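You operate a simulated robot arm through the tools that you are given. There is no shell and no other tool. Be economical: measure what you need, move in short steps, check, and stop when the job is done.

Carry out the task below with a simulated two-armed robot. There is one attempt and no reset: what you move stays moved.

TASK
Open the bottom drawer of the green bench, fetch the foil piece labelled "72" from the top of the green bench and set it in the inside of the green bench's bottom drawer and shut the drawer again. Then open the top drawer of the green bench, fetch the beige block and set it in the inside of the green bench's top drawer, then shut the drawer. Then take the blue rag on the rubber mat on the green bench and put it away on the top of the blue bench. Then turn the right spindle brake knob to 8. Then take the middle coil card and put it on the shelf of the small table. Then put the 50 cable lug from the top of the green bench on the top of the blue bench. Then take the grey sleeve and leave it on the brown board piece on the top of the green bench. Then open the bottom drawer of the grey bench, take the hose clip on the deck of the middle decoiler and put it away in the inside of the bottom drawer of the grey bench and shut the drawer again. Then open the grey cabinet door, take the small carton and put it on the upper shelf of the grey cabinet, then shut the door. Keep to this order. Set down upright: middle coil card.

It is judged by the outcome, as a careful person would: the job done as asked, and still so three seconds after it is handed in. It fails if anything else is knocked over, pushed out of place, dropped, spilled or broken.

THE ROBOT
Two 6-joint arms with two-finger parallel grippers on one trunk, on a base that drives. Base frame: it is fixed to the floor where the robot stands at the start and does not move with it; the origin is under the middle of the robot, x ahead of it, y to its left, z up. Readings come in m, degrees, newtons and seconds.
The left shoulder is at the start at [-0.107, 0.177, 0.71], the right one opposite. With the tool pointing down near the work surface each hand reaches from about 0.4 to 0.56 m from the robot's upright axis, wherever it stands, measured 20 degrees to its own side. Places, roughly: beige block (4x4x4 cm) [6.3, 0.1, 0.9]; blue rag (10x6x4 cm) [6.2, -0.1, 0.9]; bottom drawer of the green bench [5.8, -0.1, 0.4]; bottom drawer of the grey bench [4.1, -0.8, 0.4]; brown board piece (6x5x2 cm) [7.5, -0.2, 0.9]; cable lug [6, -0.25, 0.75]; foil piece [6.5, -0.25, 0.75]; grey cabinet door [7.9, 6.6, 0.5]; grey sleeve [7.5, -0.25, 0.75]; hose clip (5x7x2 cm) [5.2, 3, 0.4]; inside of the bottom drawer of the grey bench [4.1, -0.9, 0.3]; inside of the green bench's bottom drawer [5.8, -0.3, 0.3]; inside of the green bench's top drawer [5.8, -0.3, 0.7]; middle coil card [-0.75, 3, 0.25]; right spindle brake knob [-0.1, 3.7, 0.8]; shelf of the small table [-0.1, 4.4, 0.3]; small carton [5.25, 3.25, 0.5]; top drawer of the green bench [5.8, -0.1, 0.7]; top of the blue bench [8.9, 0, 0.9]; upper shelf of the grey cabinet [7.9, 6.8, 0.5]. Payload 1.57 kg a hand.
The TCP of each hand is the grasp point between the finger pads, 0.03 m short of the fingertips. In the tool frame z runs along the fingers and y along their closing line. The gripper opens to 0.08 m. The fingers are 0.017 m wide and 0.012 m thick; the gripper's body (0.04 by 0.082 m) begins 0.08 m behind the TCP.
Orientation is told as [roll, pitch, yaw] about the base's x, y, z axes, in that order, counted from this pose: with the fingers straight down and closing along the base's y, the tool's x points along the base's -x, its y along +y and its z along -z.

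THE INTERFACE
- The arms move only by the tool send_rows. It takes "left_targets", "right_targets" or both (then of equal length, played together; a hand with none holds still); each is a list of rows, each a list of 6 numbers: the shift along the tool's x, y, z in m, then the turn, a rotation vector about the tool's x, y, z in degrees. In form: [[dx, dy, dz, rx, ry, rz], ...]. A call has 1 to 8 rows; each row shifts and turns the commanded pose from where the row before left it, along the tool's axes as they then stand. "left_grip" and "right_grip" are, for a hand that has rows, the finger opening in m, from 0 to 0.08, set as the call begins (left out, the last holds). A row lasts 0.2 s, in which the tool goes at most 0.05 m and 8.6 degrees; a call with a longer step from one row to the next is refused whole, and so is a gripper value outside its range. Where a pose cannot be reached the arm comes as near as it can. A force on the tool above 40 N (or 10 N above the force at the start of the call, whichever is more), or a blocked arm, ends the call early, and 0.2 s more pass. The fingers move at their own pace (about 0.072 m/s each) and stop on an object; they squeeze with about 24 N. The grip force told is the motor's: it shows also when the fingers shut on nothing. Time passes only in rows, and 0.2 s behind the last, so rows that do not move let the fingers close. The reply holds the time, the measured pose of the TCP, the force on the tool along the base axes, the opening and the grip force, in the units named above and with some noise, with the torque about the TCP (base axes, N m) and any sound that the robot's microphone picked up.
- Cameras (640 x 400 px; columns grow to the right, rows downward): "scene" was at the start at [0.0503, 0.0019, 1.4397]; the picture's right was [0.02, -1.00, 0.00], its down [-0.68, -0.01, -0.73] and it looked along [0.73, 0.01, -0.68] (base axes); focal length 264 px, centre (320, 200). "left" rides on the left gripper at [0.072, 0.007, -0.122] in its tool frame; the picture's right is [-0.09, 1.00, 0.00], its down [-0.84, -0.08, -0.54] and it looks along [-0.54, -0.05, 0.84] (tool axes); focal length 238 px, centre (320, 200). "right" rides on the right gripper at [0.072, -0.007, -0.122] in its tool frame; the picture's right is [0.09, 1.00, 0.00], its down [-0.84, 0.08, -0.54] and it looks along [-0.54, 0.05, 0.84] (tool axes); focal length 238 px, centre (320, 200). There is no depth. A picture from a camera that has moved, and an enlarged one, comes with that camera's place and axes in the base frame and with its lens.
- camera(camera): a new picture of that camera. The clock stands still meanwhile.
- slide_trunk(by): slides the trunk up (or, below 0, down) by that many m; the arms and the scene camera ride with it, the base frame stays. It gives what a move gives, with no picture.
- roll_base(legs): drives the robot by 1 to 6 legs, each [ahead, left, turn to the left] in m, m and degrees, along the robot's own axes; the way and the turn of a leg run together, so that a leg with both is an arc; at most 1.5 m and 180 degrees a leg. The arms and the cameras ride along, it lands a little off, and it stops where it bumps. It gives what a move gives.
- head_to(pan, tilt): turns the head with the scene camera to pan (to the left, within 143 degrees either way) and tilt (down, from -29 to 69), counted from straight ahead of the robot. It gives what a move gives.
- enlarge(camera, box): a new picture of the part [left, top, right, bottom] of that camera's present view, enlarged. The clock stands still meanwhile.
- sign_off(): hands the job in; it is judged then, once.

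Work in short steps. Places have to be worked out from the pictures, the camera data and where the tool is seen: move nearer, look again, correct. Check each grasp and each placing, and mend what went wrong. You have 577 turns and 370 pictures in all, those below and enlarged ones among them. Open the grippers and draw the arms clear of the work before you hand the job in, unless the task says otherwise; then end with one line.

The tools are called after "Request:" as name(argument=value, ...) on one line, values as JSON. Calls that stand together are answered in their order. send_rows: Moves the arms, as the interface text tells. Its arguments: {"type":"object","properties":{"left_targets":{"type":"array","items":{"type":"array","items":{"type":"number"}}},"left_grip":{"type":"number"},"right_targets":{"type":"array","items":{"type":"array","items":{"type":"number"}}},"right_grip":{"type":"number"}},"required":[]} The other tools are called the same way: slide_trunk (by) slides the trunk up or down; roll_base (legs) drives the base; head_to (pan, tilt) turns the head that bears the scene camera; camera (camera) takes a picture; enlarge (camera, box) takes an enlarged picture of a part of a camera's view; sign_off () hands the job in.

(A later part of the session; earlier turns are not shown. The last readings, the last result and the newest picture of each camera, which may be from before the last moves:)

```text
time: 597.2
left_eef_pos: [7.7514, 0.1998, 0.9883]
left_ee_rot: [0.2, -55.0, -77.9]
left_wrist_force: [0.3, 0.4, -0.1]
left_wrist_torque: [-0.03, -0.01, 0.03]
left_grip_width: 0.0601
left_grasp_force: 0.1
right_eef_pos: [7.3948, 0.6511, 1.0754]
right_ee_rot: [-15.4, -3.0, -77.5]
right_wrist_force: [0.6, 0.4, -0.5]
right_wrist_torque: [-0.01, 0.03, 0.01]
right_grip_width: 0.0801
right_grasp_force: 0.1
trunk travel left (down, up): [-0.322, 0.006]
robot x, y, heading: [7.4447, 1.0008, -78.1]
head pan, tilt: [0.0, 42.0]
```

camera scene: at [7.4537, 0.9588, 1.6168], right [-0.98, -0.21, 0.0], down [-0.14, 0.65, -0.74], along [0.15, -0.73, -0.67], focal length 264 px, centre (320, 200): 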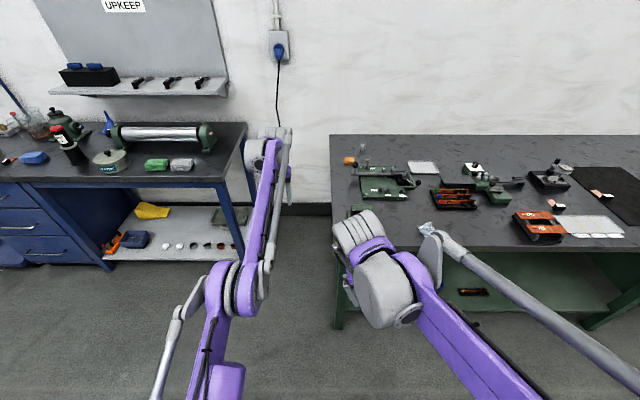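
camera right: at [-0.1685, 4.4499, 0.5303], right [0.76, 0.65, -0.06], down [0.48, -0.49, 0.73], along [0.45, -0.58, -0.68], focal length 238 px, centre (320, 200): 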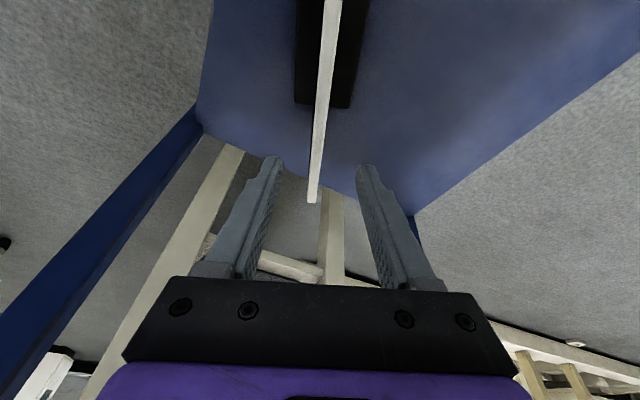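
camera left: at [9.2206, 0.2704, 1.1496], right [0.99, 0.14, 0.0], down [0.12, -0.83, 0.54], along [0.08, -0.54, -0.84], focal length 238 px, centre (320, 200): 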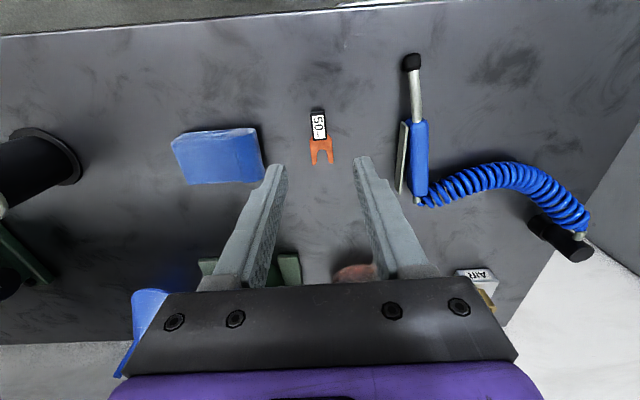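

Reach is fine with tilt. I'll approach with heading about −100° to avoid the machine's pin. Raise the hand first.

Request:
send_rows(left_targets=[[-0.025, 0, -0.018, 0, 0, 0], [-0.025, 0, -0.018, 0, 0, 0], [-0.025, 0, -0.018, 0, 0, 0], [-0.025, 0, -0.018, 0, 0, 0]])

Request:
roll_base(legs=[[0, 0, -22]])

Request:
head_to(pan=5, tilt=48)

Request:
camera(camera="scene")

```text
time: 598.2
left_eef_pos: [7.7474, 0.2016, 1.1126]
left_ee_rot: [0.4, -55.0, -77.9]
left_wrist_force: [-0.2, 0.0, -0.1]
left_wrist_torque: [0.0, -0.04, -0.01]
left_grip_width: 0.0601
left_grasp_force: 0.0
right_eef_pos: [7.3957, 0.6516, 1.0751]
right_ee_rot: [-15.3, -3.0, -77.3]
right_wrist_force: [-0.3, 0.0, 0.2]
right_wrist_torque: [0.02, 0.03, 0.0]
right_grip_width: 0.0801
right_grasp_force: 0.0
trunk travel left (down, up): [-0.322, 0.006]
robot x, y, heading: [7.4475, 0.9978, -78.1]
head pan, tilt: [0.0, 42.0]
```

```text
time: 599.8
left_eef_pos: [7.4253, 0.1453, 1.112]
left_ee_rot: [0.4, -55.0, -100.1]
left_wrist_force: [0.4, 0.0, 0.1]
left_wrist_torque: [0.0, -0.01, 0.0]
left_grip_width: 0.0598
left_grasp_force: 0.2
right_eef_pos: [7.2682, 0.6961, 1.0751]
right_ee_rot: [-15.4, -3.0, -99.6]
right_wrist_force: [-0.1, -0.3, -0.2]
right_wrist_torque: [-0.03, 0.0, 0.02]
right_grip_width: 0.08
right_grasp_force: 0.1
trunk travel left (down, up): [-0.322, 0.006]
robot x, y, heading: [7.4461, 0.9996, -100.4]
head pan, tilt: [0.0, 42.0]
```

```text
time: 600.4
left_eef_pos: [7.4246, 0.1457, 1.1125]
left_ee_rot: [0.3, -54.9, -100.1]
left_wrist_force: [0.2, -0.4, -0.2]
left_wrist_torque: [0.0, 0.0, 0.02]
left_grip_width: 0.0598
left_grasp_force: 0.1
right_eef_pos: [7.2675, 0.6971, 1.0749]
right_ee_rot: [-15.3, -2.9, -99.5]
right_wrist_force: [-0.3, 0.5, -0.1]
right_wrist_torque: [0.0, -0.01, 0.0]
right_grip_width: 0.08
right_grasp_force: 0.1
trunk travel left (down, up): [-0.322, 0.006]
robot x, y, heading: [7.4458, 0.9975, -100.3]
head pan, tilt: [5.0, 48.0]
```

```text
209 pictures are left
camera scene: at [7.4457, 0.9624, 1.6083], right [-1.0, 0.09, 0.0], down [0.07, 0.74, -0.67], along [-0.06, -0.67, -0.74], focal length 264 px, centre (320, 200)
```

scene: 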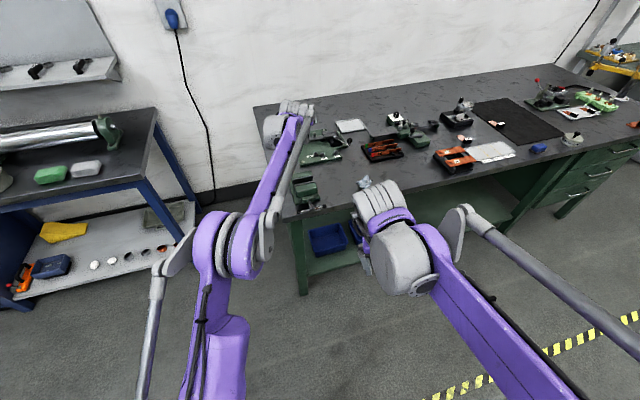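

Request:
roll_base(legs=[[0.2, 0.09, 0]])

Request:
camera(camera="left")

Request:
camera(camera="scene")

```text
time: 602.1
left_eef_pos: [7.4793, -0.0654, 1.111]
left_ee_rot: [0.3, -55.0, -99.9]
left_wrist_force: [-0.2, -0.2, -0.7]
left_wrist_torque: [0.0, -0.02, -0.04]
left_grip_width: 0.0601
left_grasp_force: 0.1
right_eef_pos: [7.3218, 0.4861, 1.0744]
right_ee_rot: [-15.3, -3.0, -99.5]
right_wrist_force: [-0.3, -0.3, -0.3]
right_wrist_torque: [0.01, 0.03, 0.02]
right_grip_width: 0.0799
right_grasp_force: 0.0
trunk travel left (down, up): [-0.322, 0.006]
robot x, y, heading: [7.4982, 0.7876, -100.1]
head pan, tilt: [5.0, 48.0]
```

```text
208 pictures are left
camera left: at [7.5095, 0.0731, 1.122], right [0.97, -0.22, 0.08], down [-0.09, -0.02, 1.0], along [-0.22, -0.98, -0.04], focal length 238 px, centre (320, 200)
```

left: 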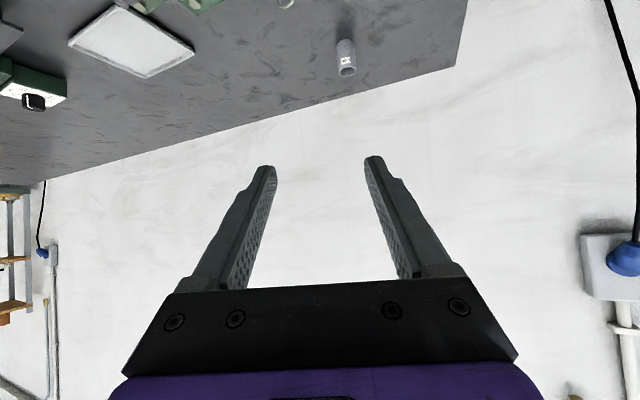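

```text
207 pictures are left
camera scene: at [7.4986, 0.7522, 1.6081], right [-1.0, 0.09, 0.0], down [0.07, 0.74, -0.67], along [-0.06, -0.67, -0.74], focal length 264 px, centre (320, 200)
```

scene: 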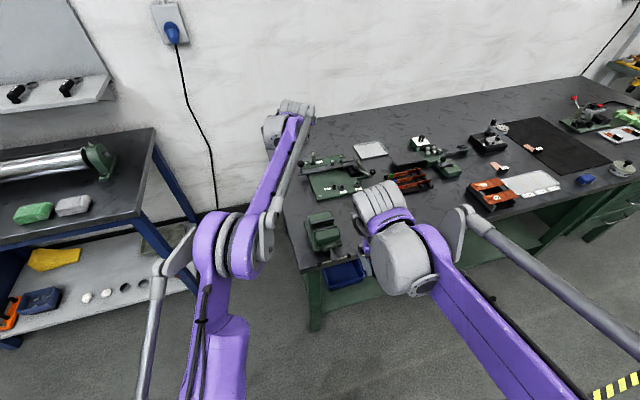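

Sleeve at (7.485, -0.31), ~3.4 cm wide. Reduce the tilt to 40° and drive over it.

Request:
send_rows(left_targets=[[0, 0, 0, 0, 7.5, 0], [0, 0, 0, 0, 7.5, 0]])

Request:
roll_base(legs=[[0.2, 0.05, 0]])

Request:
camera(camera="left")

```text
time: 602.7
left_eef_pos: [7.4844, -0.048, 1.1056]
left_ee_rot: [0.2, -39.9, -99.9]
left_wrist_force: [0.0, 0.0, -0.7]
left_wrist_torque: [-0.03, 0.01, 0.0]
left_grip_width: 0.0602
left_grasp_force: 0.0
left hand out of reach, approached as far as the arm can: row 2
right_eef_pos: [7.3215, 0.4855, 1.0747]
right_ee_rot: [-15.4, -3.0, -99.3]
right_wrist_force: [0.0, -0.4, 0.1]
right_wrist_torque: [0.0, -0.01, 0.04]
right_grip_width: 0.0798
right_grasp_force: 0.0
trunk travel left (down, up): [-0.322, 0.006]
robot x, y, heading: [7.4978, 0.7861, -99.8]
head pan, tilt: [5.0, 48.0]
```

```text
time: 604.3
left_eef_pos: [7.4959, -0.255, 1.1047]
left_ee_rot: [0.3, -39.9, -99.9]
left_wrist_force: [-0.5, -0.8, 0.0]
left_wrist_torque: [0.0, 0.01, 0.03]
left_grip_width: 0.0601
left_grasp_force: 0.1
right_eef_pos: [7.3358, 0.2805, 1.0747]
right_ee_rot: [-15.3, -3.0, -99.5]
right_wrist_force: [0.0, 0.3, 0.2]
right_wrist_torque: [0.04, 0.02, 0.05]
right_grip_width: 0.0798
right_grasp_force: 0.0
trunk travel left (down, up): [-0.322, 0.006]
robot x, y, heading: [7.5123, 0.5783, -100.1]
head pan, tilt: [5.0, 48.0]
```

```text
206 pictures are left
camera left: at [7.5249, -0.1249, 1.1515], right [0.97, -0.24, 0.06], down [-0.13, -0.28, 0.95], along [-0.21, -0.93, -0.3], focal length 238 px, centre (320, 200)
```

left: 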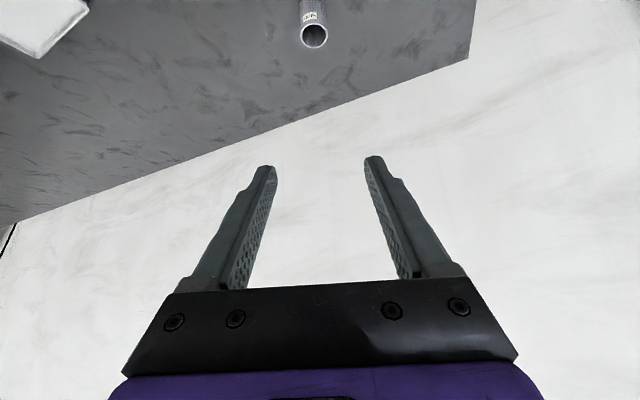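

Forward 5.9 cm first, then descend vertically most of the way.

Request:
send_rows(left_targets=[[-0.0225, 0, 0.019, 0, 0, 0], [-0.0225, 0, 0.019, 0, 0, 0], [0.024, 0, 0.028, 0, 0, 0], [0.024, 0, 0.028, 0, 0, 0], [0.024, 0, 0.028, 0, 0, 0]])

Request:
camera(camera="left")

```text
time: 605.5
left_eef_pos: [7.4979, -0.2608, 0.986]
left_ee_rot: [0.2, -40.1, -99.8]
left_wrist_force: [0.2, 0.1, -0.8]
left_wrist_torque: [-0.01, -0.01, -0.01]
left_grip_width: 0.06
left_grasp_force: 0.1
left hand out of reach, approached as far as the arm can: row 1, 2
right_eef_pos: [7.3357, 0.2791, 1.0751]
right_ee_rot: [-15.3, -3.0, -99.5]
right_wrist_force: [0.1, -1.3, -0.7]
right_wrist_torque: [-0.02, -0.03, -0.01]
right_grip_width: 0.08
right_grasp_force: 0.1
trunk travel left (down, up): [-0.322, 0.006]
robot x, y, heading: [7.5107, 0.5792, -100.2]
head pan, tilt: [5.0, 48.0]
```

```text
205 pictures are left
camera left: at [7.526, -0.1307, 1.0329], right [0.97, -0.24, 0.06], down [-0.13, -0.28, 0.95], along [-0.21, -0.93, -0.3], focal length 238 px, centre (320, 200)
```

left: 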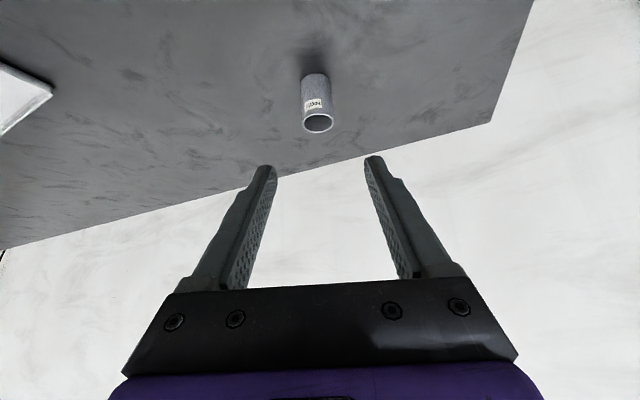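

Descend here, then move forward around the sleeve.

Request:
send_rows(left_targets=[[0.0215, 0, 0.0255, 0, 0, 0], [0.0215, 0, 0.0255, 0, 0, 0], [0.0195, 0, 0.0235, 0, 0, 0]])

Request:
camera(camera="left")

```text
time: 606.3
left_eef_pos: [7.4991, -0.2614, 0.8898]
left_ee_rot: [0.3, -39.9, -99.9]
left_wrist_force: [0.5, -0.8, 1.1]
left_wrist_torque: [-0.01, -0.03, -0.01]
left_grip_width: 0.06
left_grasp_force: 0.1
right_eef_pos: [7.3353, 0.2795, 1.075]
right_ee_rot: [-15.3, -3.1, -99.4]
right_wrist_force: [-0.2, -0.2, -0.4]
right_wrist_torque: [0.03, 0.01, -0.01]
right_grip_width: 0.08
right_grasp_force: 0.1
trunk travel left (down, up): [-0.322, 0.006]
robot x, y, heading: [7.5124, 0.5835, -100.2]
head pan, tilt: [5.0, 48.0]
```

```text
204 pictures are left
camera left: at [7.5275, -0.1321, 0.9364], right [0.97, -0.24, 0.06], down [-0.13, -0.28, 0.95], along [-0.21, -0.93, -0.3], focal length 238 px, centre (320, 200)
```

left: 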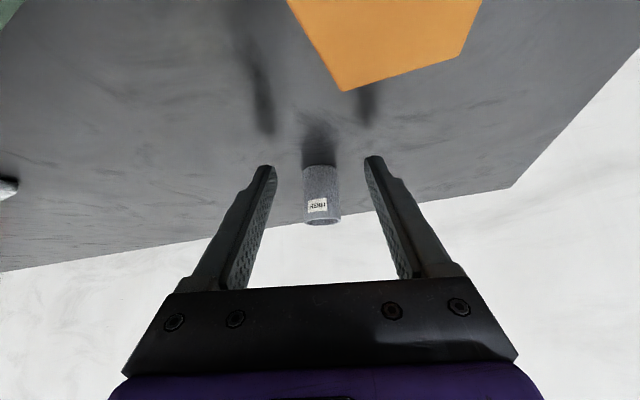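

Move forward 4.2 cm around the sleeve and close.

Request:
send_rows(left_targets=[[-0.016, 0, 0.0135, 0, 0, 0], [-0.016, 0, 0.0135, 0, 0, 0]])

Request:
camera(camera="left")

```text
time: 606.9
left_eef_pos: [7.4923, -0.3022, 0.8904]
left_ee_rot: [0.1, -39.9, -99.9]
left_wrist_force: [1.5, -0.1, 0.0]
left_wrist_torque: [0.02, -0.04, -0.04]
left_grip_width: 0.06
left_grasp_force: 0.2
right_eef_pos: [7.3372, 0.2793, 1.0746]
right_ee_rot: [-15.3, -3.1, -99.5]
right_wrist_force: [0.1, 0.5, -0.6]
right_wrist_torque: [0.0, 0.02, -0.03]
right_grip_width: 0.0802
right_grasp_force: 0.1
trunk travel left (down, up): [-0.322, 0.006]
robot x, y, heading: [7.5135, 0.5834, -100.2]
head pan, tilt: [5.0, 48.0]
```

```text
203 pictures are left
camera left: at [7.5202, -0.1728, 0.9373], right [0.97, -0.24, 0.06], down [-0.13, -0.28, 0.95], along [-0.21, -0.93, -0.3], focal length 238 px, centre (320, 200)
```

left: 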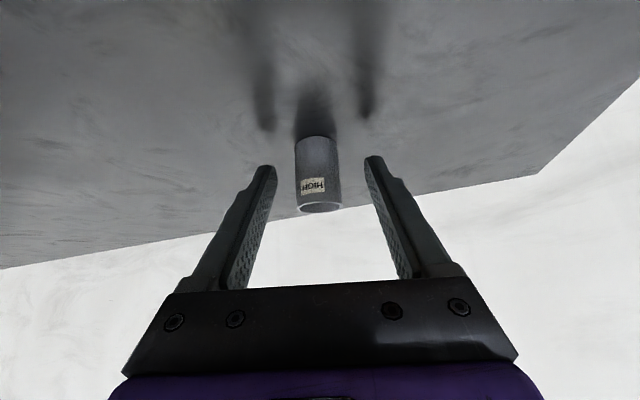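

Request:
send_rows(left_targets=[[-0.008, 0, 0.0065, 0, 0, 0]])

Request:
send_rows(left_targets=[[0, 0, 0, 0, 0, 0], [0, 0, 0, 0, 0, 0], [0, 0, 0, 0, 0, 0], [0, 0, 0, 0, 0, 0]], left_grip=0.0)

Request:
camera(camera="left")

```text
time: 607.3
left_eef_pos: [7.4913, -0.3017, 0.8907]
left_ee_rot: [0.2, -39.9, -99.9]
left_wrist_force: [0.0, -0.4, -0.1]
left_wrist_torque: [0.04, -0.03, 0.0]
left_grip_width: 0.0598
left_grasp_force: 0.1
left hand out of reach, approached as far as the arm can: row 1
right_eef_pos: [7.3355, 0.2796, 1.0751]
right_ee_rot: [-15.3, -3.0, -99.5]
right_wrist_force: [-0.8, 0.2, 0.4]
right_wrist_torque: [0.01, 0.0, -0.01]
right_grip_width: 0.0801
right_grasp_force: 0.0
trunk travel left (down, up): [-0.322, 0.006]
robot x, y, heading: [7.5085, 0.5784, -100.3]
head pan, tilt: [5.0, 48.0]
```

```text
time: 608.3
left_eef_pos: [7.4909, -0.3018, 0.89]
left_ee_rot: [0.2, -40.0, -100.0]
left_wrist_force: [-0.7, -0.1, -0.1]
left_wrist_torque: [-0.01, -0.03, 0.0]
left_grip_width: 0.0269
left_grasp_force: 24.3
right_eef_pos: [7.3364, 0.2796, 1.0758]
right_ee_rot: [-15.2, -3.1, -99.5]
right_wrist_force: [-0.5, -0.4, -0.8]
right_wrist_torque: [0.03, 0.01, -0.03]
right_grip_width: 0.0798
right_grasp_force: 0.0
trunk travel left (down, up): [-0.322, 0.006]
robot x, y, heading: [7.514, 0.5843, -100.1]
head pan, tilt: [5.0, 48.0]
```

```text
202 pictures are left
camera left: at [7.52, -0.1722, 0.9374], right [0.97, -0.24, 0.06], down [-0.13, -0.28, 0.95], along [-0.21, -0.93, -0.3], focal length 238 px, centre (320, 200)
```

left: 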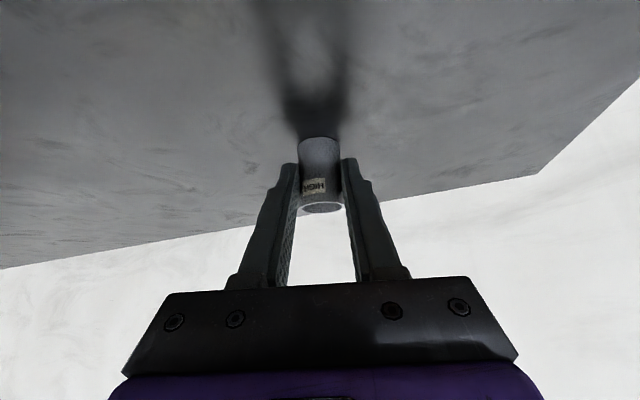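

Gripped (27 mm). Lift 8 cm.

Request:
send_rows(left_targets=[[-0.0195, 0, -0.023, 0, 0, 0], [-0.0195, 0, -0.023, 0, 0, 0], [-0.0195, 0, -0.023, 0, 0, 0]])

Request:
camera(camera="left")

```text
time: 609.1
left_eef_pos: [7.4926, -0.2948, 0.9689]
left_ee_rot: [0.1, -39.9, -99.9]
left_wrist_force: [0.0, 0.0, 0.7]
left_wrist_torque: [0.02, -0.01, -0.03]
left_grip_width: 0.0275
left_grasp_force: 23.5
left hand out of reach, approached as far as the arm can: row 2, 3
right_eef_pos: [7.3342, 0.2801, 1.0755]
right_ee_rot: [-15.3, -3.1, -99.5]
right_wrist_force: [0.1, -0.3, 0.3]
right_wrist_torque: [0.02, 0.01, -0.01]
right_grip_width: 0.08
right_grasp_force: 0.0
trunk travel left (down, up): [-0.322, 0.006]
robot x, y, heading: [7.5132, 0.5801, -100.4]
head pan, tilt: [5.0, 48.0]
```

```text
201 pictures are left
camera left: at [7.5211, -0.1663, 1.0146], right [0.97, -0.24, 0.06], down [-0.13, -0.28, 0.95], along [-0.21, -0.93, -0.3], focal length 238 px, centre (320, 200)
```

left: 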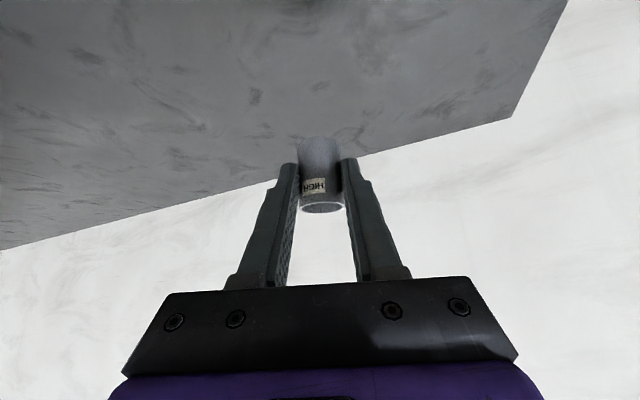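

Request:
roll_base(legs=[[-0.138, 0.027, 0]])

Request:
camera(camera="left")

Request:
camera(camera="scene")

```text
time: 610.5
left_eef_pos: [7.5406, -0.1693, 0.9691]
left_ee_rot: [0.2, -40.1, -100.1]
left_wrist_force: [-0.1, 0.0, 0.0]
left_wrist_torque: [0.05, 0.02, 0.01]
left_grip_width: 0.0274
left_grasp_force: 23.6
right_eef_pos: [7.3849, 0.4056, 1.0749]
right_ee_rot: [-15.3, -3.0, -99.6]
right_wrist_force: [-0.4, 0.2, 0.0]
right_wrist_torque: [0.02, -0.02, -0.01]
right_grip_width: 0.0799
right_grasp_force: 0.1
trunk travel left (down, up): [-0.322, 0.006]
robot x, y, heading: [7.5629, 0.7068, -100.4]
head pan, tilt: [5.0, 48.0]
```

```text
200 pictures are left
camera left: at [7.5696, -0.0403, 1.0147], right [0.97, -0.24, 0.06], down [-0.13, -0.28, 0.95], along [-0.21, -0.93, -0.3], focal length 238 px, centre (320, 200)
```

left: 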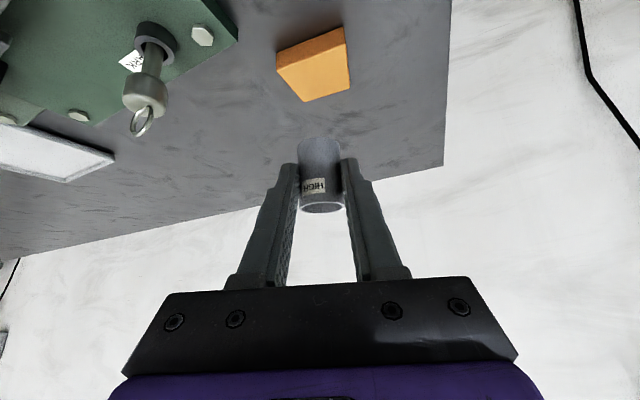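

```text
199 pictures are left
camera scene: at [7.5629, 0.6724, 1.6086], right [-1.0, 0.09, 0.0], down [0.07, 0.74, -0.67], along [-0.06, -0.67, -0.74], focal length 264 px, centre (320, 200)
```

scene: 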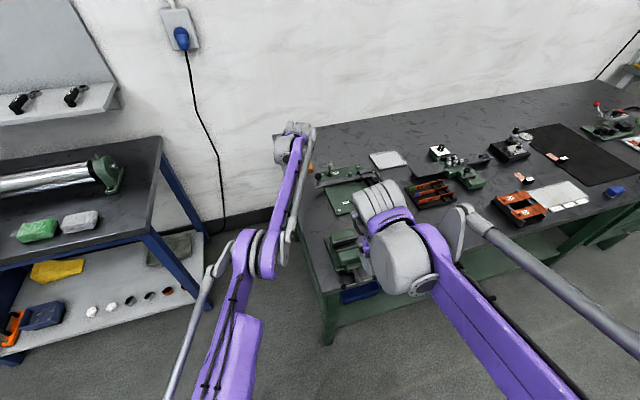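

Board top centre ≈(7.5435, -0.186). Fine-align (+6 mm left, 4 mm back) and lower.

Request:
send_rows(left_targets=[[0.003, 0.006, -0.0025, 0, 0, 0], [0.0135, 0, 0.016, 0, 0, 0], [0.0135, 0, 0.016, 0, 0, 0]])

Request:
camera(camera="left")

```text
time: 611.2
left_eef_pos: [7.5477, -0.1657, 0.927]
left_ee_rot: [0.2, -39.9, -100.0]
left_wrist_force: [-0.5, -0.2, -0.5]
left_wrist_torque: [-0.03, 0.03, -0.01]
left_grip_width: 0.0273
left_grasp_force: 23.9
right_eef_pos: [7.385, 0.4072, 1.0751]
right_ee_rot: [-15.3, -3.0, -99.6]
right_wrist_force: [-0.7, -0.2, 1.2]
right_wrist_torque: [0.01, -0.04, 0.04]
right_grip_width: 0.0799
right_grasp_force: 0.0
trunk travel left (down, up): [-0.322, 0.006]
robot x, y, heading: [7.5631, 0.7104, -100.5]
head pan, tilt: [5.0, 48.0]
```

```text
198 pictures are left
camera left: at [7.5767, -0.0359, 0.9737], right [0.97, -0.24, 0.06], down [-0.13, -0.28, 0.95], along [-0.21, -0.93, -0.3], focal length 238 px, centre (320, 200)
```

left: 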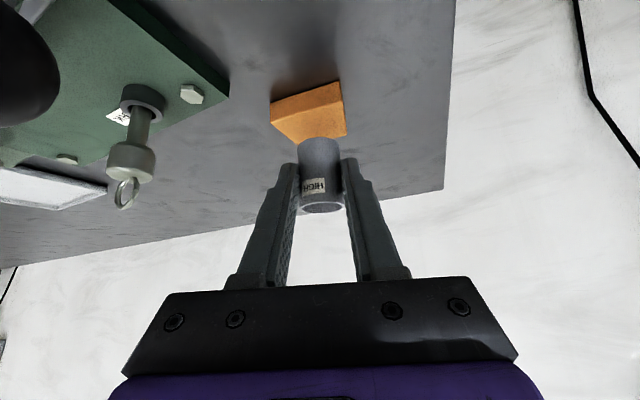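

Well centred over the board. Lower in small steps.

Request:
send_rows(left_targets=[[0.0039, 0, 0.0046, 0, 0, 0], [0.0039, 0, 0.0046, 0, 0, 0], [0.0026, 0, 0.003, 0, 0, 0], [0.0026, 0, 0.003, 0, 0, 0]])

Request:
camera(camera="left")

```text
time: 612.2
left_eef_pos: [7.5468, -0.1647, 0.9095]
left_ee_rot: [0.2, -40.1, -100.1]
left_wrist_force: [-0.3, -1.3, 9.0]
left_wrist_torque: [-0.19, 0.08, -0.06]
left_grip_width: 0.0272
left_grasp_force: 23.6
right_eef_pos: [7.3864, 0.4074, 1.0774]
right_ee_rot: [-15.3, -3.1, -99.7]
right_wrist_force: [-0.3, -0.9, -0.1]
right_wrist_torque: [-0.01, 0.05, -0.03]
right_grip_width: 0.08
right_grasp_force: 0.0
trunk travel left (down, up): [-0.322, 0.006]
robot x, y, heading: [7.5625, 0.7102, -100.2]
head pan, tilt: [5.0, 48.0]
```

```text
197 pictures are left
camera left: at [7.5763, -0.0355, 0.9548], right [0.97, -0.24, 0.06], down [-0.13, -0.27, 0.95], along [-0.21, -0.93, -0.29], focal length 238 px, centre (320, 200)
```

left: 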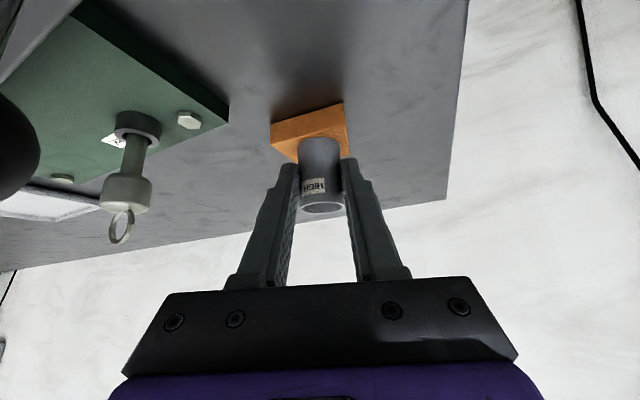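

Contact (9 N). Release and withdraw straight back, then up.

Request:
send_rows(left_targets=[[0, 0, 0, 0, 0, 0], [0, 0, 0, 0, 0, 0], [0, 0, 0, 0, 0, 0]], left_grip=0.055)

Request:
send_rows(left_targets=[[-0.013, 0, -0.0155, 0, 0, 0], [-0.026, 0, -0.031, 0, 0, 0], [-0.026, 0, -0.031, 0, 0, 0], [-0.026, 0, -0.031, 0, 0, 0]])

Request:
camera(camera="left")

```text
time: 613.0
left_eef_pos: [7.5475, -0.1655, 0.906]
left_ee_rot: [0.2, -40.0, -100.1]
left_wrist_force: [-0.2, 0.4, 0.1]
left_wrist_torque: [0.02, -0.04, 0.0]
left_grip_width: 0.055
left_grasp_force: 0.0
right_eef_pos: [7.385, 0.4074, 1.0748]
right_ee_rot: [-15.3, -3.0, -99.6]
right_wrist_force: [-0.1, 1.1, 0.8]
right_wrist_torque: [-0.03, -0.02, 0.04]
right_grip_width: 0.0799
right_grasp_force: 0.0
trunk travel left (down, up): [-0.322, 0.006]
robot x, y, heading: [7.5635, 0.7075, -100.5]
head pan, tilt: [5.0, 48.0]
```

```text
time: 614.0
left_eef_pos: [7.5512, -0.1544, 1.0444]
left_ee_rot: [0.2, -40.0, -100.0]
left_wrist_force: [-0.2, -0.5, 0.0]
left_wrist_torque: [-0.04, -0.02, -0.04]
left_grip_width: 0.0549
left_grasp_force: 0.0
left hand out of reach, approached as far as the arm can: row 4
right_eef_pos: [7.3854, 0.4073, 1.0756]
right_ee_rot: [-15.2, -3.0, -99.6]
right_wrist_force: [-0.5, 0.1, 0.7]
right_wrist_torque: [0.0, -0.01, 0.03]
right_grip_width: 0.08
right_grasp_force: 0.2
trunk travel left (down, up): [-0.322, 0.006]
robot x, y, heading: [7.5585, 0.7087, -100.4]
head pan, tilt: [5.0, 48.0]
```

```text
196 pictures are left
camera left: at [7.5793, -0.0244, 1.0917], right [0.97, -0.24, 0.06], down [-0.13, -0.27, 0.95], along [-0.21, -0.93, -0.3], focal length 238 px, centre (320, 200)
```

left: 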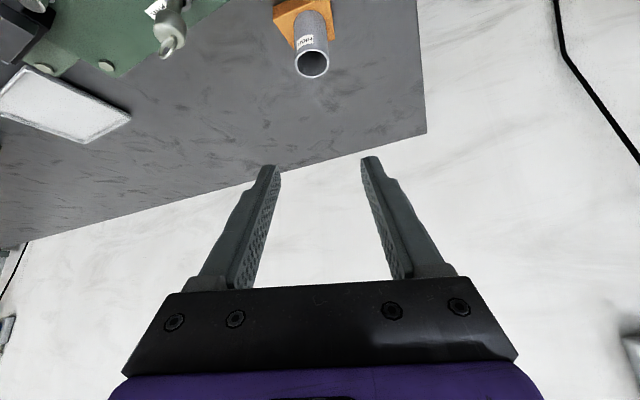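

The sleeve stands on the board. Next the grey bench's bottom drawer. Back off and retract the left hand.

Request:
roll_base(legs=[[-0.4, 0, 0]])

Request:
send_rows(left_targets=[[0, 0, -0.04, 0, 0, 0], [0, 0, -0.04, 0, 0, 0], [0, 0, -0.04, 0, 8, 0], [0.03, 0, -0.02, 0, 8, 0], [0.04, 0, 0, 0, 8, 0], [0.04, 0, 0, 0, 8, 0], [0.04, 0, 0, 0, 8, 0], [0.04, 0, 0.02, 0, 0, 0]])

```text
time: 616.5
left_eef_pos: [7.6187, 0.2334, 1.045]
left_ee_rot: [0.2, -40.0, -100.2]
left_wrist_force: [0.3, 0.1, 0.5]
left_wrist_torque: [0.03, 0.0, -0.01]
left_grip_width: 0.0551
left_grasp_force: 0.0
right_eef_pos: [7.4545, 0.7984, 1.0751]
right_ee_rot: [-15.4, -3.0, -100.0]
right_wrist_force: [0.4, -0.3, 0.6]
right_wrist_torque: [-0.01, 0.03, 0.02]
right_grip_width: 0.0801
right_grasp_force: 0.1
trunk travel left (down, up): [-0.322, 0.006]
robot x, y, heading: [7.63, 1.0975, -100.6]
head pan, tilt: [5.0, 48.0]
```

```text
time: 618.3
left_eef_pos: [7.6676, 0.5007, 1.0863]
left_ee_rot: [0.0, 0.1, -100.2]
left_wrist_force: [0.6, 1.4, -0.3]
left_wrist_torque: [-0.02, 0.01, -0.01]
left_grip_width: 0.0552
left_grasp_force: 0.1
right_eef_pos: [7.4557, 0.7989, 1.0743]
right_ee_rot: [-15.3, -3.1, -99.8]
right_wrist_force: [0.3, -0.2, -0.2]
right_wrist_torque: [-0.05, 0.01, 0.03]
right_grip_width: 0.0802
right_grasp_force: 0.0
trunk travel left (down, up): [-0.322, 0.006]
robot x, y, heading: [7.6314, 1.0985, -100.6]
head pan, tilt: [5.0, 48.0]
```

Request:
roll_base(legs=[[-0.1, 0, 22], [0, -1.2, 0], [0, -1.2, 0], [0, -1.0, 0]])

Request:
head_to(pan=0, tilt=38)

Request:
camera(camera="scene")

```text
time: 649.0
left_eef_pos: [4.5482, 0.0483, 1.0853]
left_ee_rot: [0.1, 0.0, -80.8]
left_wrist_force: [0.4, -0.4, 0.5]
left_wrist_torque: [0.0, -0.01, 0.01]
left_grip_width: 0.0551
left_grasp_force: 0.1
right_eef_pos: [4.2497, 0.2603, 1.0748]
right_ee_rot: [-15.3, -3.0, -80.5]
right_wrist_force: [0.2, -0.2, -0.2]
right_wrist_torque: [-0.03, 0.01, -0.01]
right_grip_width: 0.0801
right_grasp_force: 0.0
trunk travel left (down, up): [-0.322, 0.006]
robot x, y, heading: [4.3197, 0.6008, -81.3]
head pan, tilt: [5.0, 48.0]
```

```text
time: 649.8
left_eef_pos: [4.5474, 0.0499, 1.0853]
left_ee_rot: [0.1, 0.0, -80.8]
left_wrist_force: [0.3, -0.4, -0.2]
left_wrist_torque: [-0.01, 0.03, 0.0]
left_grip_width: 0.055
left_grasp_force: 0.0
right_eef_pos: [4.2497, 0.2615, 1.0753]
right_ee_rot: [-15.3, -3.0, -80.5]
right_wrist_force: [0.0, 1.1, 0.6]
right_wrist_torque: [0.03, 0.0, 0.0]
right_grip_width: 0.0798
right_grasp_force: 0.1
trunk travel left (down, up): [-0.322, 0.006]
robot x, y, heading: [4.3146, 0.6029, -81.2]
head pan, tilt: [0.0, 38.0]
```

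```text
195 pictures are left
camera scene: at [4.3251, 0.5615, 1.6227], right [-0.99, -0.15, 0.0], down [-0.09, 0.61, -0.79], along [0.12, -0.78, -0.62], focal length 264 px, centre (320, 200)
```

scene: 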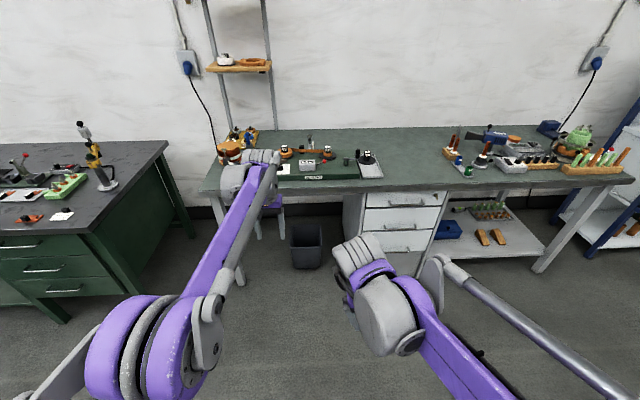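

The drawers are at x≈4.03; bench is again turned ~12°. Bring the right hand to the horizontal pose while extending.

Request:
send_rows(right_targets=[[-0.03, 0, 0, 0, -8, 0], [-0.03, 0, 0, 0, -8, 0], [-0.03, 0, 0, 0, -8, 0], [-0.03, 0, 0.01, 0, -8, 0], [-0.02, 0, 0.02, 0, -8, 0], [-0.02, 0, 0.03, 0, -8, 0], [0, 0, 0.03, 0, -8, 0], [0, 0, 0.03, 0, -8, 0]], right_grip=0.06)

Request:
send_rows(right_targets=[[0, 0, 0.02, 0, -8, 0], [0, 0, 0.02, 0, -8, 0], [0, 0, 0, 0, 0, 8.5], [0, 0, 0, 0, 0, 8.5], [0, 0, 0, 0, 0, 8.5], [0, 0, 0, 0, 0, 8.5], [0, 0, 0, 0, 0, 8.5], [0, 0, 0, 0, 0, 8.5]])

```text
time: 651.6
left_eef_pos: [4.549, 0.0474, 1.0853]
left_ee_rot: [0.1, 0.1, -80.8]
left_wrist_force: [-0.3, 0.3, -0.4]
left_wrist_torque: [0.01, 0.01, 0.03]
left_grip_width: 0.0548
left_grasp_force: 0.0
right_eef_pos: [4.2782, 0.0317, 1.0494]
right_ee_rot: [-35.3, -62.8, -49.1]
right_wrist_force: [0.4, -0.1, 0.9]
right_wrist_torque: [0.0, 0.0, 0.0]
right_grip_width: 0.0602
right_grasp_force: 0.1
trunk travel left (down, up): [-0.322, 0.006]
robot x, y, heading: [4.3186, 0.6058, -81.1]
head pan, tilt: [0.0, 38.0]
```

```text
time: 653.4
left_eef_pos: [4.5488, 0.049, 1.0864]
left_ee_rot: [0.0, 0.0, -80.9]
left_wrist_force: [0.1, -0.6, 0.4]
left_wrist_torque: [0.01, 0.01, -0.01]
left_grip_width: 0.0551
left_grasp_force: 0.1
right_eef_pos: [4.2801, -0.0067, 1.0376]
right_ee_rot: [78.8, -53.8, -164.1]
right_wrist_force: [-0.1, 0.0, 0.5]
right_wrist_torque: [0.02, 0.0, 0.03]
right_grip_width: 0.0599
right_grasp_force: 0.1
trunk travel left (down, up): [-0.322, 0.006]
robot x, y, heading: [4.3179, 0.6048, -81.3]
head pan, tilt: [0.0, 38.0]
```

Request:
send_rows(right_targets=[[0, 0, 0, 0, 0, 8.5], [0, 0, 0, 0, 0, 8.5], [0, 0, 0, 0, 0, 8.5], [0, 0, 0, 0, 0, 8.5], [0, 0, 0, 0, 0, 8.5], [0, 0, 0, 0, 0, 8.5], [0, 0, 0, 0, 0, 3]])

Request:
roll_base(legs=[[0, 0, 2.7]])

Request:
camera(camera="right")

```text
time: 655.0
left_eef_pos: [4.548, 0.0493, 1.0856]
left_ee_rot: [0.2, 0.0, -80.8]
left_wrist_force: [-0.3, -0.1, -1.1]
left_wrist_torque: [-0.02, 0.01, 0.03]
left_grip_width: 0.0551
left_grasp_force: 0.0
right_eef_pos: [4.281, -0.0069, 1.0384]
right_ee_rot: [83.4, -0.4, -173.1]
right_wrist_force: [0.1, 1.1, 0.5]
right_wrist_torque: [0.01, 0.03, 0.02]
right_grip_width: 0.0599
right_grasp_force: 0.0
trunk travel left (down, up): [-0.322, 0.006]
robot x, y, heading: [4.316, 0.6048, -81.1]
head pan, tilt: [0.0, 38.0]
```

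```text
time: 655.8
left_eef_pos: [4.5747, 0.0612, 1.0855]
left_ee_rot: [0.1, 0.0, -78.1]
left_wrist_force: [0.2, 0.4, -0.5]
left_wrist_torque: [0.02, 0.02, -0.01]
left_grip_width: 0.0552
left_grasp_force: 0.0
right_eef_pos: [4.309, -0.0078, 1.0377]
right_ee_rot: [83.3, -0.4, -170.3]
right_wrist_force: [0.0, 1.0, 0.0]
right_wrist_torque: [0.0, 0.0, 0.01]
right_grip_width: 0.0601
right_grasp_force: 0.0
trunk travel left (down, up): [-0.322, 0.006]
robot x, y, heading: [4.3179, 0.606, -78.7]
head pan, tilt: [0.0, 38.0]
```

```text
194 pictures are left
camera right: at [4.3603, 0.1246, 1.045], right [0.12, -0.1, 0.99], down [-0.91, 0.38, 0.15], along [-0.39, -0.92, -0.04], focal length 238 px, centre (320, 200)
```

right: 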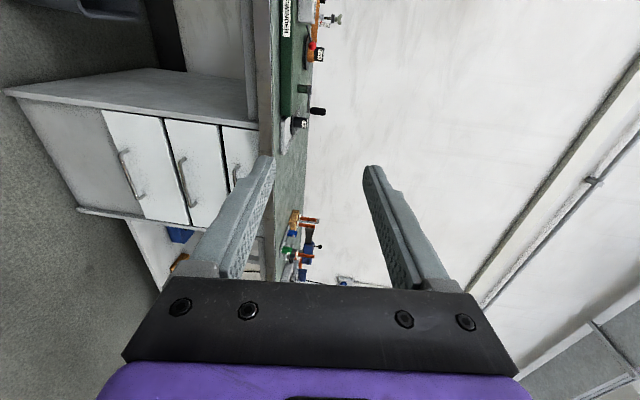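

Request:
roll_base(legs=[[0, -0.47, 0]])

Request:
slide_trunk(by=-0.32)

Request:
camera(camera="right")

Request:
camera(camera="scene")

```text
time: 660.4
left_eef_pos: [4.1122, -0.0331, 1.0861]
left_ee_rot: [0.1, -0.1, -78.6]
left_wrist_force: [0.1, 0.1, 0.3]
left_wrist_torque: [0.0, 0.02, 0.03]
left_grip_width: 0.0551
left_grasp_force: 0.1
right_eef_pos: [3.8467, -0.0994, 1.0381]
right_ee_rot: [83.4, -0.5, -170.8]
right_wrist_force: [0.3, -0.2, -0.1]
right_wrist_torque: [0.03, -0.01, -0.01]
right_grip_width: 0.0599
right_grasp_force: 0.1
trunk travel left (down, up): [-0.322, 0.006]
robot x, y, heading: [3.8592, 0.5099, -78.9]
head pan, tilt: [0.0, 38.0]
```

```text
time: 663.6
left_eef_pos: [4.1102, -0.0321, 0.7662]
left_ee_rot: [0.0, -0.1, -78.5]
left_wrist_force: [0.5, -0.2, 0.5]
left_wrist_torque: [0.0, 0.0, -0.01]
left_grip_width: 0.0551
left_grasp_force: 0.0
right_eef_pos: [3.8456, -0.0994, 0.7179]
right_ee_rot: [83.5, -0.5, -170.8]
right_wrist_force: [0.0, -0.1, -0.2]
right_wrist_torque: [0.0, 0.03, 0.02]
right_grip_width: 0.0599
right_grasp_force: 0.0
trunk travel left (down, up): [-0.002, 0.326]
robot x, y, heading: [3.8587, 0.5113, -78.9]
head pan, tilt: [0.0, 38.0]
```

```text
193 pictures are left
camera right: at [3.8978, 0.0325, 0.7251], right [0.12, -0.1, 0.99], down [-0.91, 0.39, 0.14], along [-0.4, -0.92, -0.04], focal length 238 px, centre (320, 200)
```

right: 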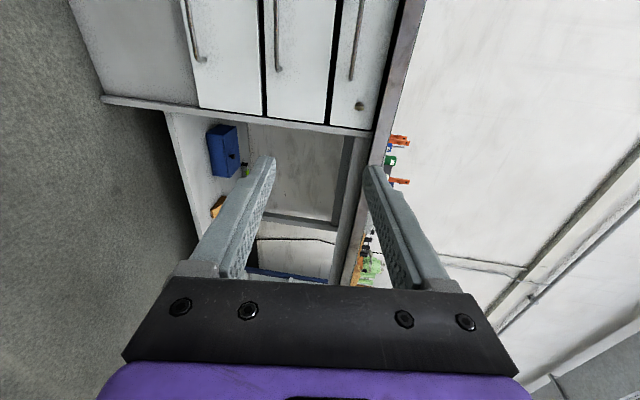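

```text
192 pictures are left
camera scene: at [3.8777, 0.4183, 1.2958], right [-0.98, -0.19, 0.0], down [-0.12, 0.6, -0.79], along [0.15, -0.77, -0.62], focal length 264 px, centre (320, 200)
```

scene: 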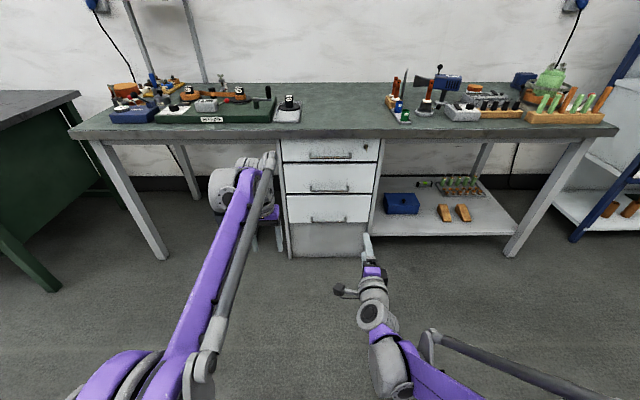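

Bottom handle ≈(4.035, -0.61, 0.36). Lower the right hand.

Request:
send_rows(right_targets=[[0, -0.045, 0, 0, 0, 0], [0, -0.045, 0, 0, 0, 0], [0, -0.045, 0, 0, 0, 0], [0, -0.045, 0, 0, 0, 0], [0, -0.045, 0, 0, 0, 0], [0, -0.045, 0, 0, 0, 0], [0, -0.045, 0, 0, 0, 0]])

Request:
camera(camera="right")

```text
time: 665.2
left_eef_pos: [4.1098, -0.0332, 0.7652]
left_ee_rot: [0.1, 0.0, -78.4]
left_wrist_force: [0.1, -0.3, 0.4]
left_wrist_torque: [0.0, -0.01, 0.0]
left_grip_width: 0.0551
left_grasp_force: 0.1
right_eef_pos: [3.8464, -0.0928, 0.4116]
right_ee_rot: [83.3, -0.5, -170.7]
right_wrist_force: [0.8, 0.5, 0.8]
right_wrist_torque: [0.01, 0.03, 0.01]
right_grip_width: 0.0603
right_grasp_force: 0.0
right hand out of reach, approached as far as the arm can: row 6, 7
trunk travel left (down, up): [-0.002, 0.326]
robot x, y, heading: [3.8555, 0.5087, -78.8]
head pan, tilt: [0.0, 38.0]
```

```text
191 pictures are left
camera right: at [3.8983, 0.0395, 0.4194], right [0.12, -0.1, 0.99], down [-0.91, 0.39, 0.15], along [-0.4, -0.92, -0.04], focal length 238 px, centre (320, 200)
```

right: 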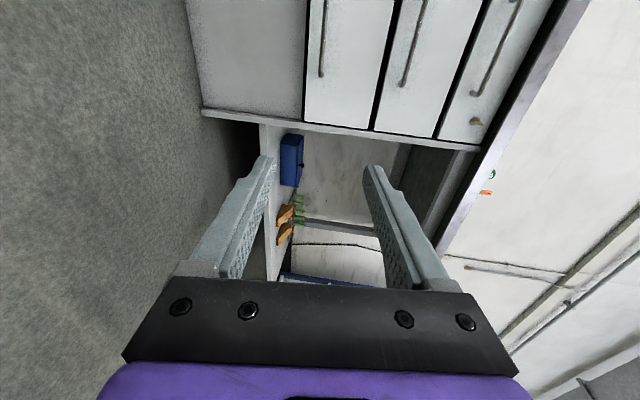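

Request:
roll_base(legs=[[0.3, 0.066, 0]])

Request:
camera(camera="right")

```text
time: 667.3
left_eef_pos: [4.2335, -0.3158, 0.7664]
left_ee_rot: [0.1, 0.1, -78.3]
left_wrist_force: [-0.2, 0.0, -0.3]
left_wrist_torque: [-0.04, -0.01, 0.0]
left_grip_width: 0.0548
left_grasp_force: 0.1
right_eef_pos: [3.9711, -0.3753, 0.4134]
right_ee_rot: [83.3, -0.4, -170.7]
right_wrist_force: [0.3, -0.9, 0.6]
right_wrist_torque: [0.0, -0.06, 0.0]
right_grip_width: 0.0599
right_grasp_force: 0.0
trunk travel left (down, up): [-0.002, 0.326]
robot x, y, heading: [3.9813, 0.2281, -78.7]
head pan, tilt: [0.0, 38.0]
```

```text
190 pictures are left
camera right: at [4.022, -0.2433, 0.4199], right [0.12, -0.1, 0.99], down [-0.91, 0.39, 0.15], along [-0.4, -0.92, -0.04], focal length 238 px, centre (320, 200)
```

right: 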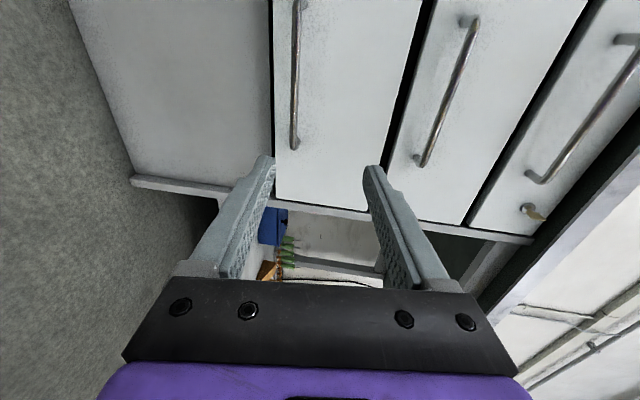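

Handle refined to (4.04, -0.593, 0.352). Approach 12 cm with correction, gripper open 8 cm.

Request:
send_rows(right_targets=[[0.011, -0.0115, 0.03, 0, 0, 0], [0.011, -0.0115, 0.03, 0, 0, 0], [0.011, -0.0115, 0.03, 0, 0, 0], [0, 0, 0.04, 0, 0, 0]], right_grip=0.08)

Request:
camera(camera="right")

```text
time: 668.3
left_eef_pos: [4.2342, -0.3156, 0.7657]
left_ee_rot: [0.1, 0.0, -78.4]
left_wrist_force: [0.1, 0.2, 0.1]
left_wrist_torque: [-0.03, 0.03, -0.03]
left_grip_width: 0.055
left_grasp_force: 0.1
right_eef_pos: [4.0233, -0.494, 0.3625]
right_ee_rot: [83.3, -0.4, -170.6]
right_wrist_force: [0.0, 0.1, -0.1]
right_wrist_torque: [0.01, 0.01, 0.0]
right_grip_width: 0.0799
right_grasp_force: 0.1
trunk travel left (down, up): [-0.002, 0.326]
robot x, y, heading: [3.9807, 0.2303, -78.8]
head pan, tilt: [0.0, 38.0]
```

```text
189 pictures are left
camera right: at [4.0756, -0.3611, 0.3692], right [0.12, -0.1, 0.99], down [-0.91, 0.39, 0.15], along [-0.4, -0.92, -0.04], focal length 238 px, centre (320, 200)
```

right: 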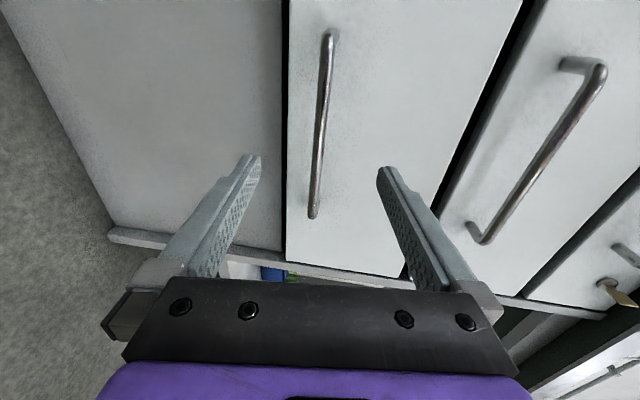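

Request:
send_rows(right_targets=[[0, 0.003, 0.03, 0, 0, 0], [0, 0.003, 0.03, 0, 0, 0], [0, 0, 0.022, 0, 0, 0]])

Request:
camera(camera="right")

```text
time: 669.1
left_eef_pos: [4.2344, -0.316, 0.7662]
left_ee_rot: [0.1, 0.0, -78.3]
left_wrist_force: [-0.6, -0.1, 1.1]
left_wrist_torque: [0.03, 0.0, 0.01]
left_grip_width: 0.0551
left_grasp_force: 0.2
right_eef_pos: [4.0341, -0.5624, 0.3728]
right_ee_rot: [83.3, -0.4, -170.8]
right_wrist_force: [0.3, -0.2, 0.4]
right_wrist_torque: [0.05, -0.04, -0.03]
right_grip_width: 0.0799
right_grasp_force: 0.0
right hand out of reach, approached as far as the arm can: row 2, 3
trunk travel left (down, up): [-0.002, 0.326]
robot x, y, heading: [3.98, 0.2269, -78.9]
head pan, tilt: [0.0, 38.0]
```

```text
188 pictures are left
camera right: at [4.0847, -0.4314, 0.3803], right [0.12, -0.1, 0.99], down [-0.91, 0.39, 0.15], along [-0.4, -0.92, -0.05], focal length 238 px, centre (320, 200)
```

right: 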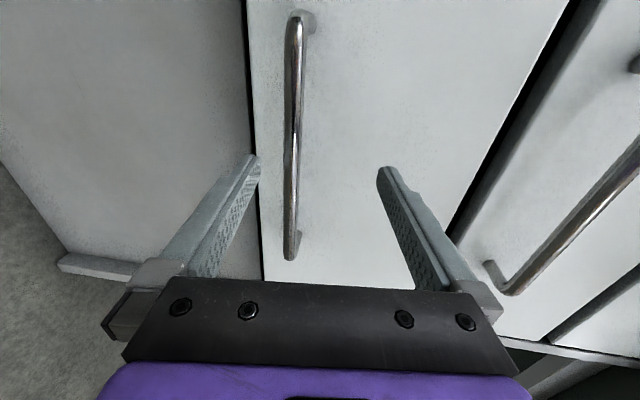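

Arm limit; nudge the base 2.5 cm ahead and lower 2 cm.

Request:
roll_base(legs=[[0.03, 0, 0]])

Request:
send_rows(right_targets=[[0, -0.02, -0.01, 0, 0, 0]])

Request:
camera(camera="right")

```text
time: 670.0
left_eef_pos: [4.24, -0.346, 0.7662]
left_ee_rot: [0.1, 0.0, -78.3]
left_wrist_force: [0.0, -0.3, -0.3]
left_wrist_torque: [-0.01, -0.04, 0.03]
left_grip_width: 0.0551
left_grasp_force: 0.1
right_eef_pos: [4.0381, -0.5912, 0.3736]
right_ee_rot: [83.6, -0.3, -170.9]
right_wrist_force: [0.4, -0.4, 0.7]
right_wrist_torque: [0.05, -0.02, -0.02]
right_grip_width: 0.0799
right_grasp_force: 0.1
trunk travel left (down, up): [-0.002, 0.326]
robot x, y, heading: [3.9927, 0.1977, -78.7]
head pan, tilt: [0.0, 38.0]
stopped in leg 1: the force on the tool passed its limit at 90 N (the readings are from after the stop); the commanded pose is now the measured one
```

```text
time: 670.4
left_eef_pos: [4.2401, -0.3456, 0.7646]
left_ee_rot: [0.1, 0.0, -78.4]
left_wrist_force: [0.6, -0.5, -0.7]
left_wrist_torque: [-0.02, 0.0, 0.01]
left_grip_width: 0.0549
left_grasp_force: 0.1
right_eef_pos: [4.0361, -0.5747, 0.3613]
right_ee_rot: [83.4, -0.5, -170.9]
right_wrist_force: [0.0, 0.0, 0.1]
right_wrist_torque: [-0.01, -0.01, 0.0]
right_grip_width: 0.0801
right_grasp_force: 0.0
right hand out of reach, approached as far as the arm can: row 1
trunk travel left (down, up): [-0.002, 0.326]
robot x, y, heading: [3.9887, 0.1971, -79.0]
head pan, tilt: [0.0, 38.0]
```

```text
187 pictures are left
camera right: at [4.0872, -0.4432, 0.3675], right [0.12, -0.1, 0.99], down [-0.91, 0.39, 0.15], along [-0.4, -0.92, -0.04], focal length 238 px, centre (320, 200)
```

right: 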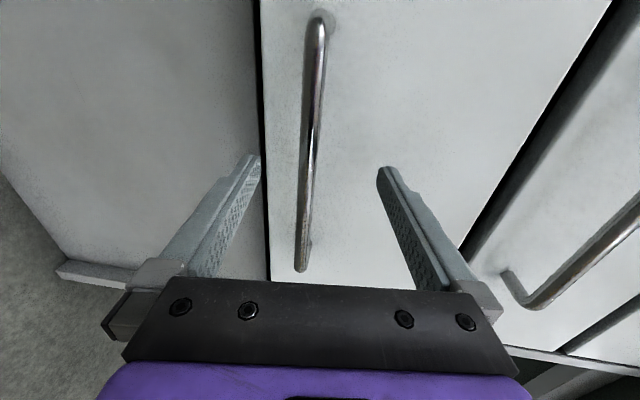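

Bar is between the fingers. Close.

Request:
send_rows(right_targets=[[0, 0, 0.006, 0, 0, 0], [0, 0, 0, 0, 0, 0], [0, 0, 0, 0, 0, 0], [0, 0, 0, 0, 0, 0]], right_grip=0.0)

```text
time: 671.3
left_eef_pos: [4.24, -0.349, 0.7621]
left_ee_rot: [0.2, 0.3, -78.4]
left_wrist_force: [0.5, 0.1, 0.4]
left_wrist_torque: [-0.01, 0.03, 0.03]
left_grip_width: 0.0551
left_grasp_force: 0.1
right_eef_pos: [4.0352, -0.5789, 0.3546]
right_ee_rot: [82.6, -0.2, -170.4]
right_wrist_force: [-3.4, -0.8, -49.9]
right_wrist_torque: [0.67, 0.12, 0.66]
right_grip_width: 0.0149
right_grasp_force: 24.4
right hand out of reach, approached as far as the arm can: row 1
trunk travel left (down, up): [-0.002, 0.326]
robot x, y, heading: [3.9893, 0.202, -78.8]
head pan, tilt: [0.0, 38.0]
stopped in row 4 (right hand): the force on the tool passed its limit at 45 N (the readings are from after the stop); the commanded pose is now the measured one
```

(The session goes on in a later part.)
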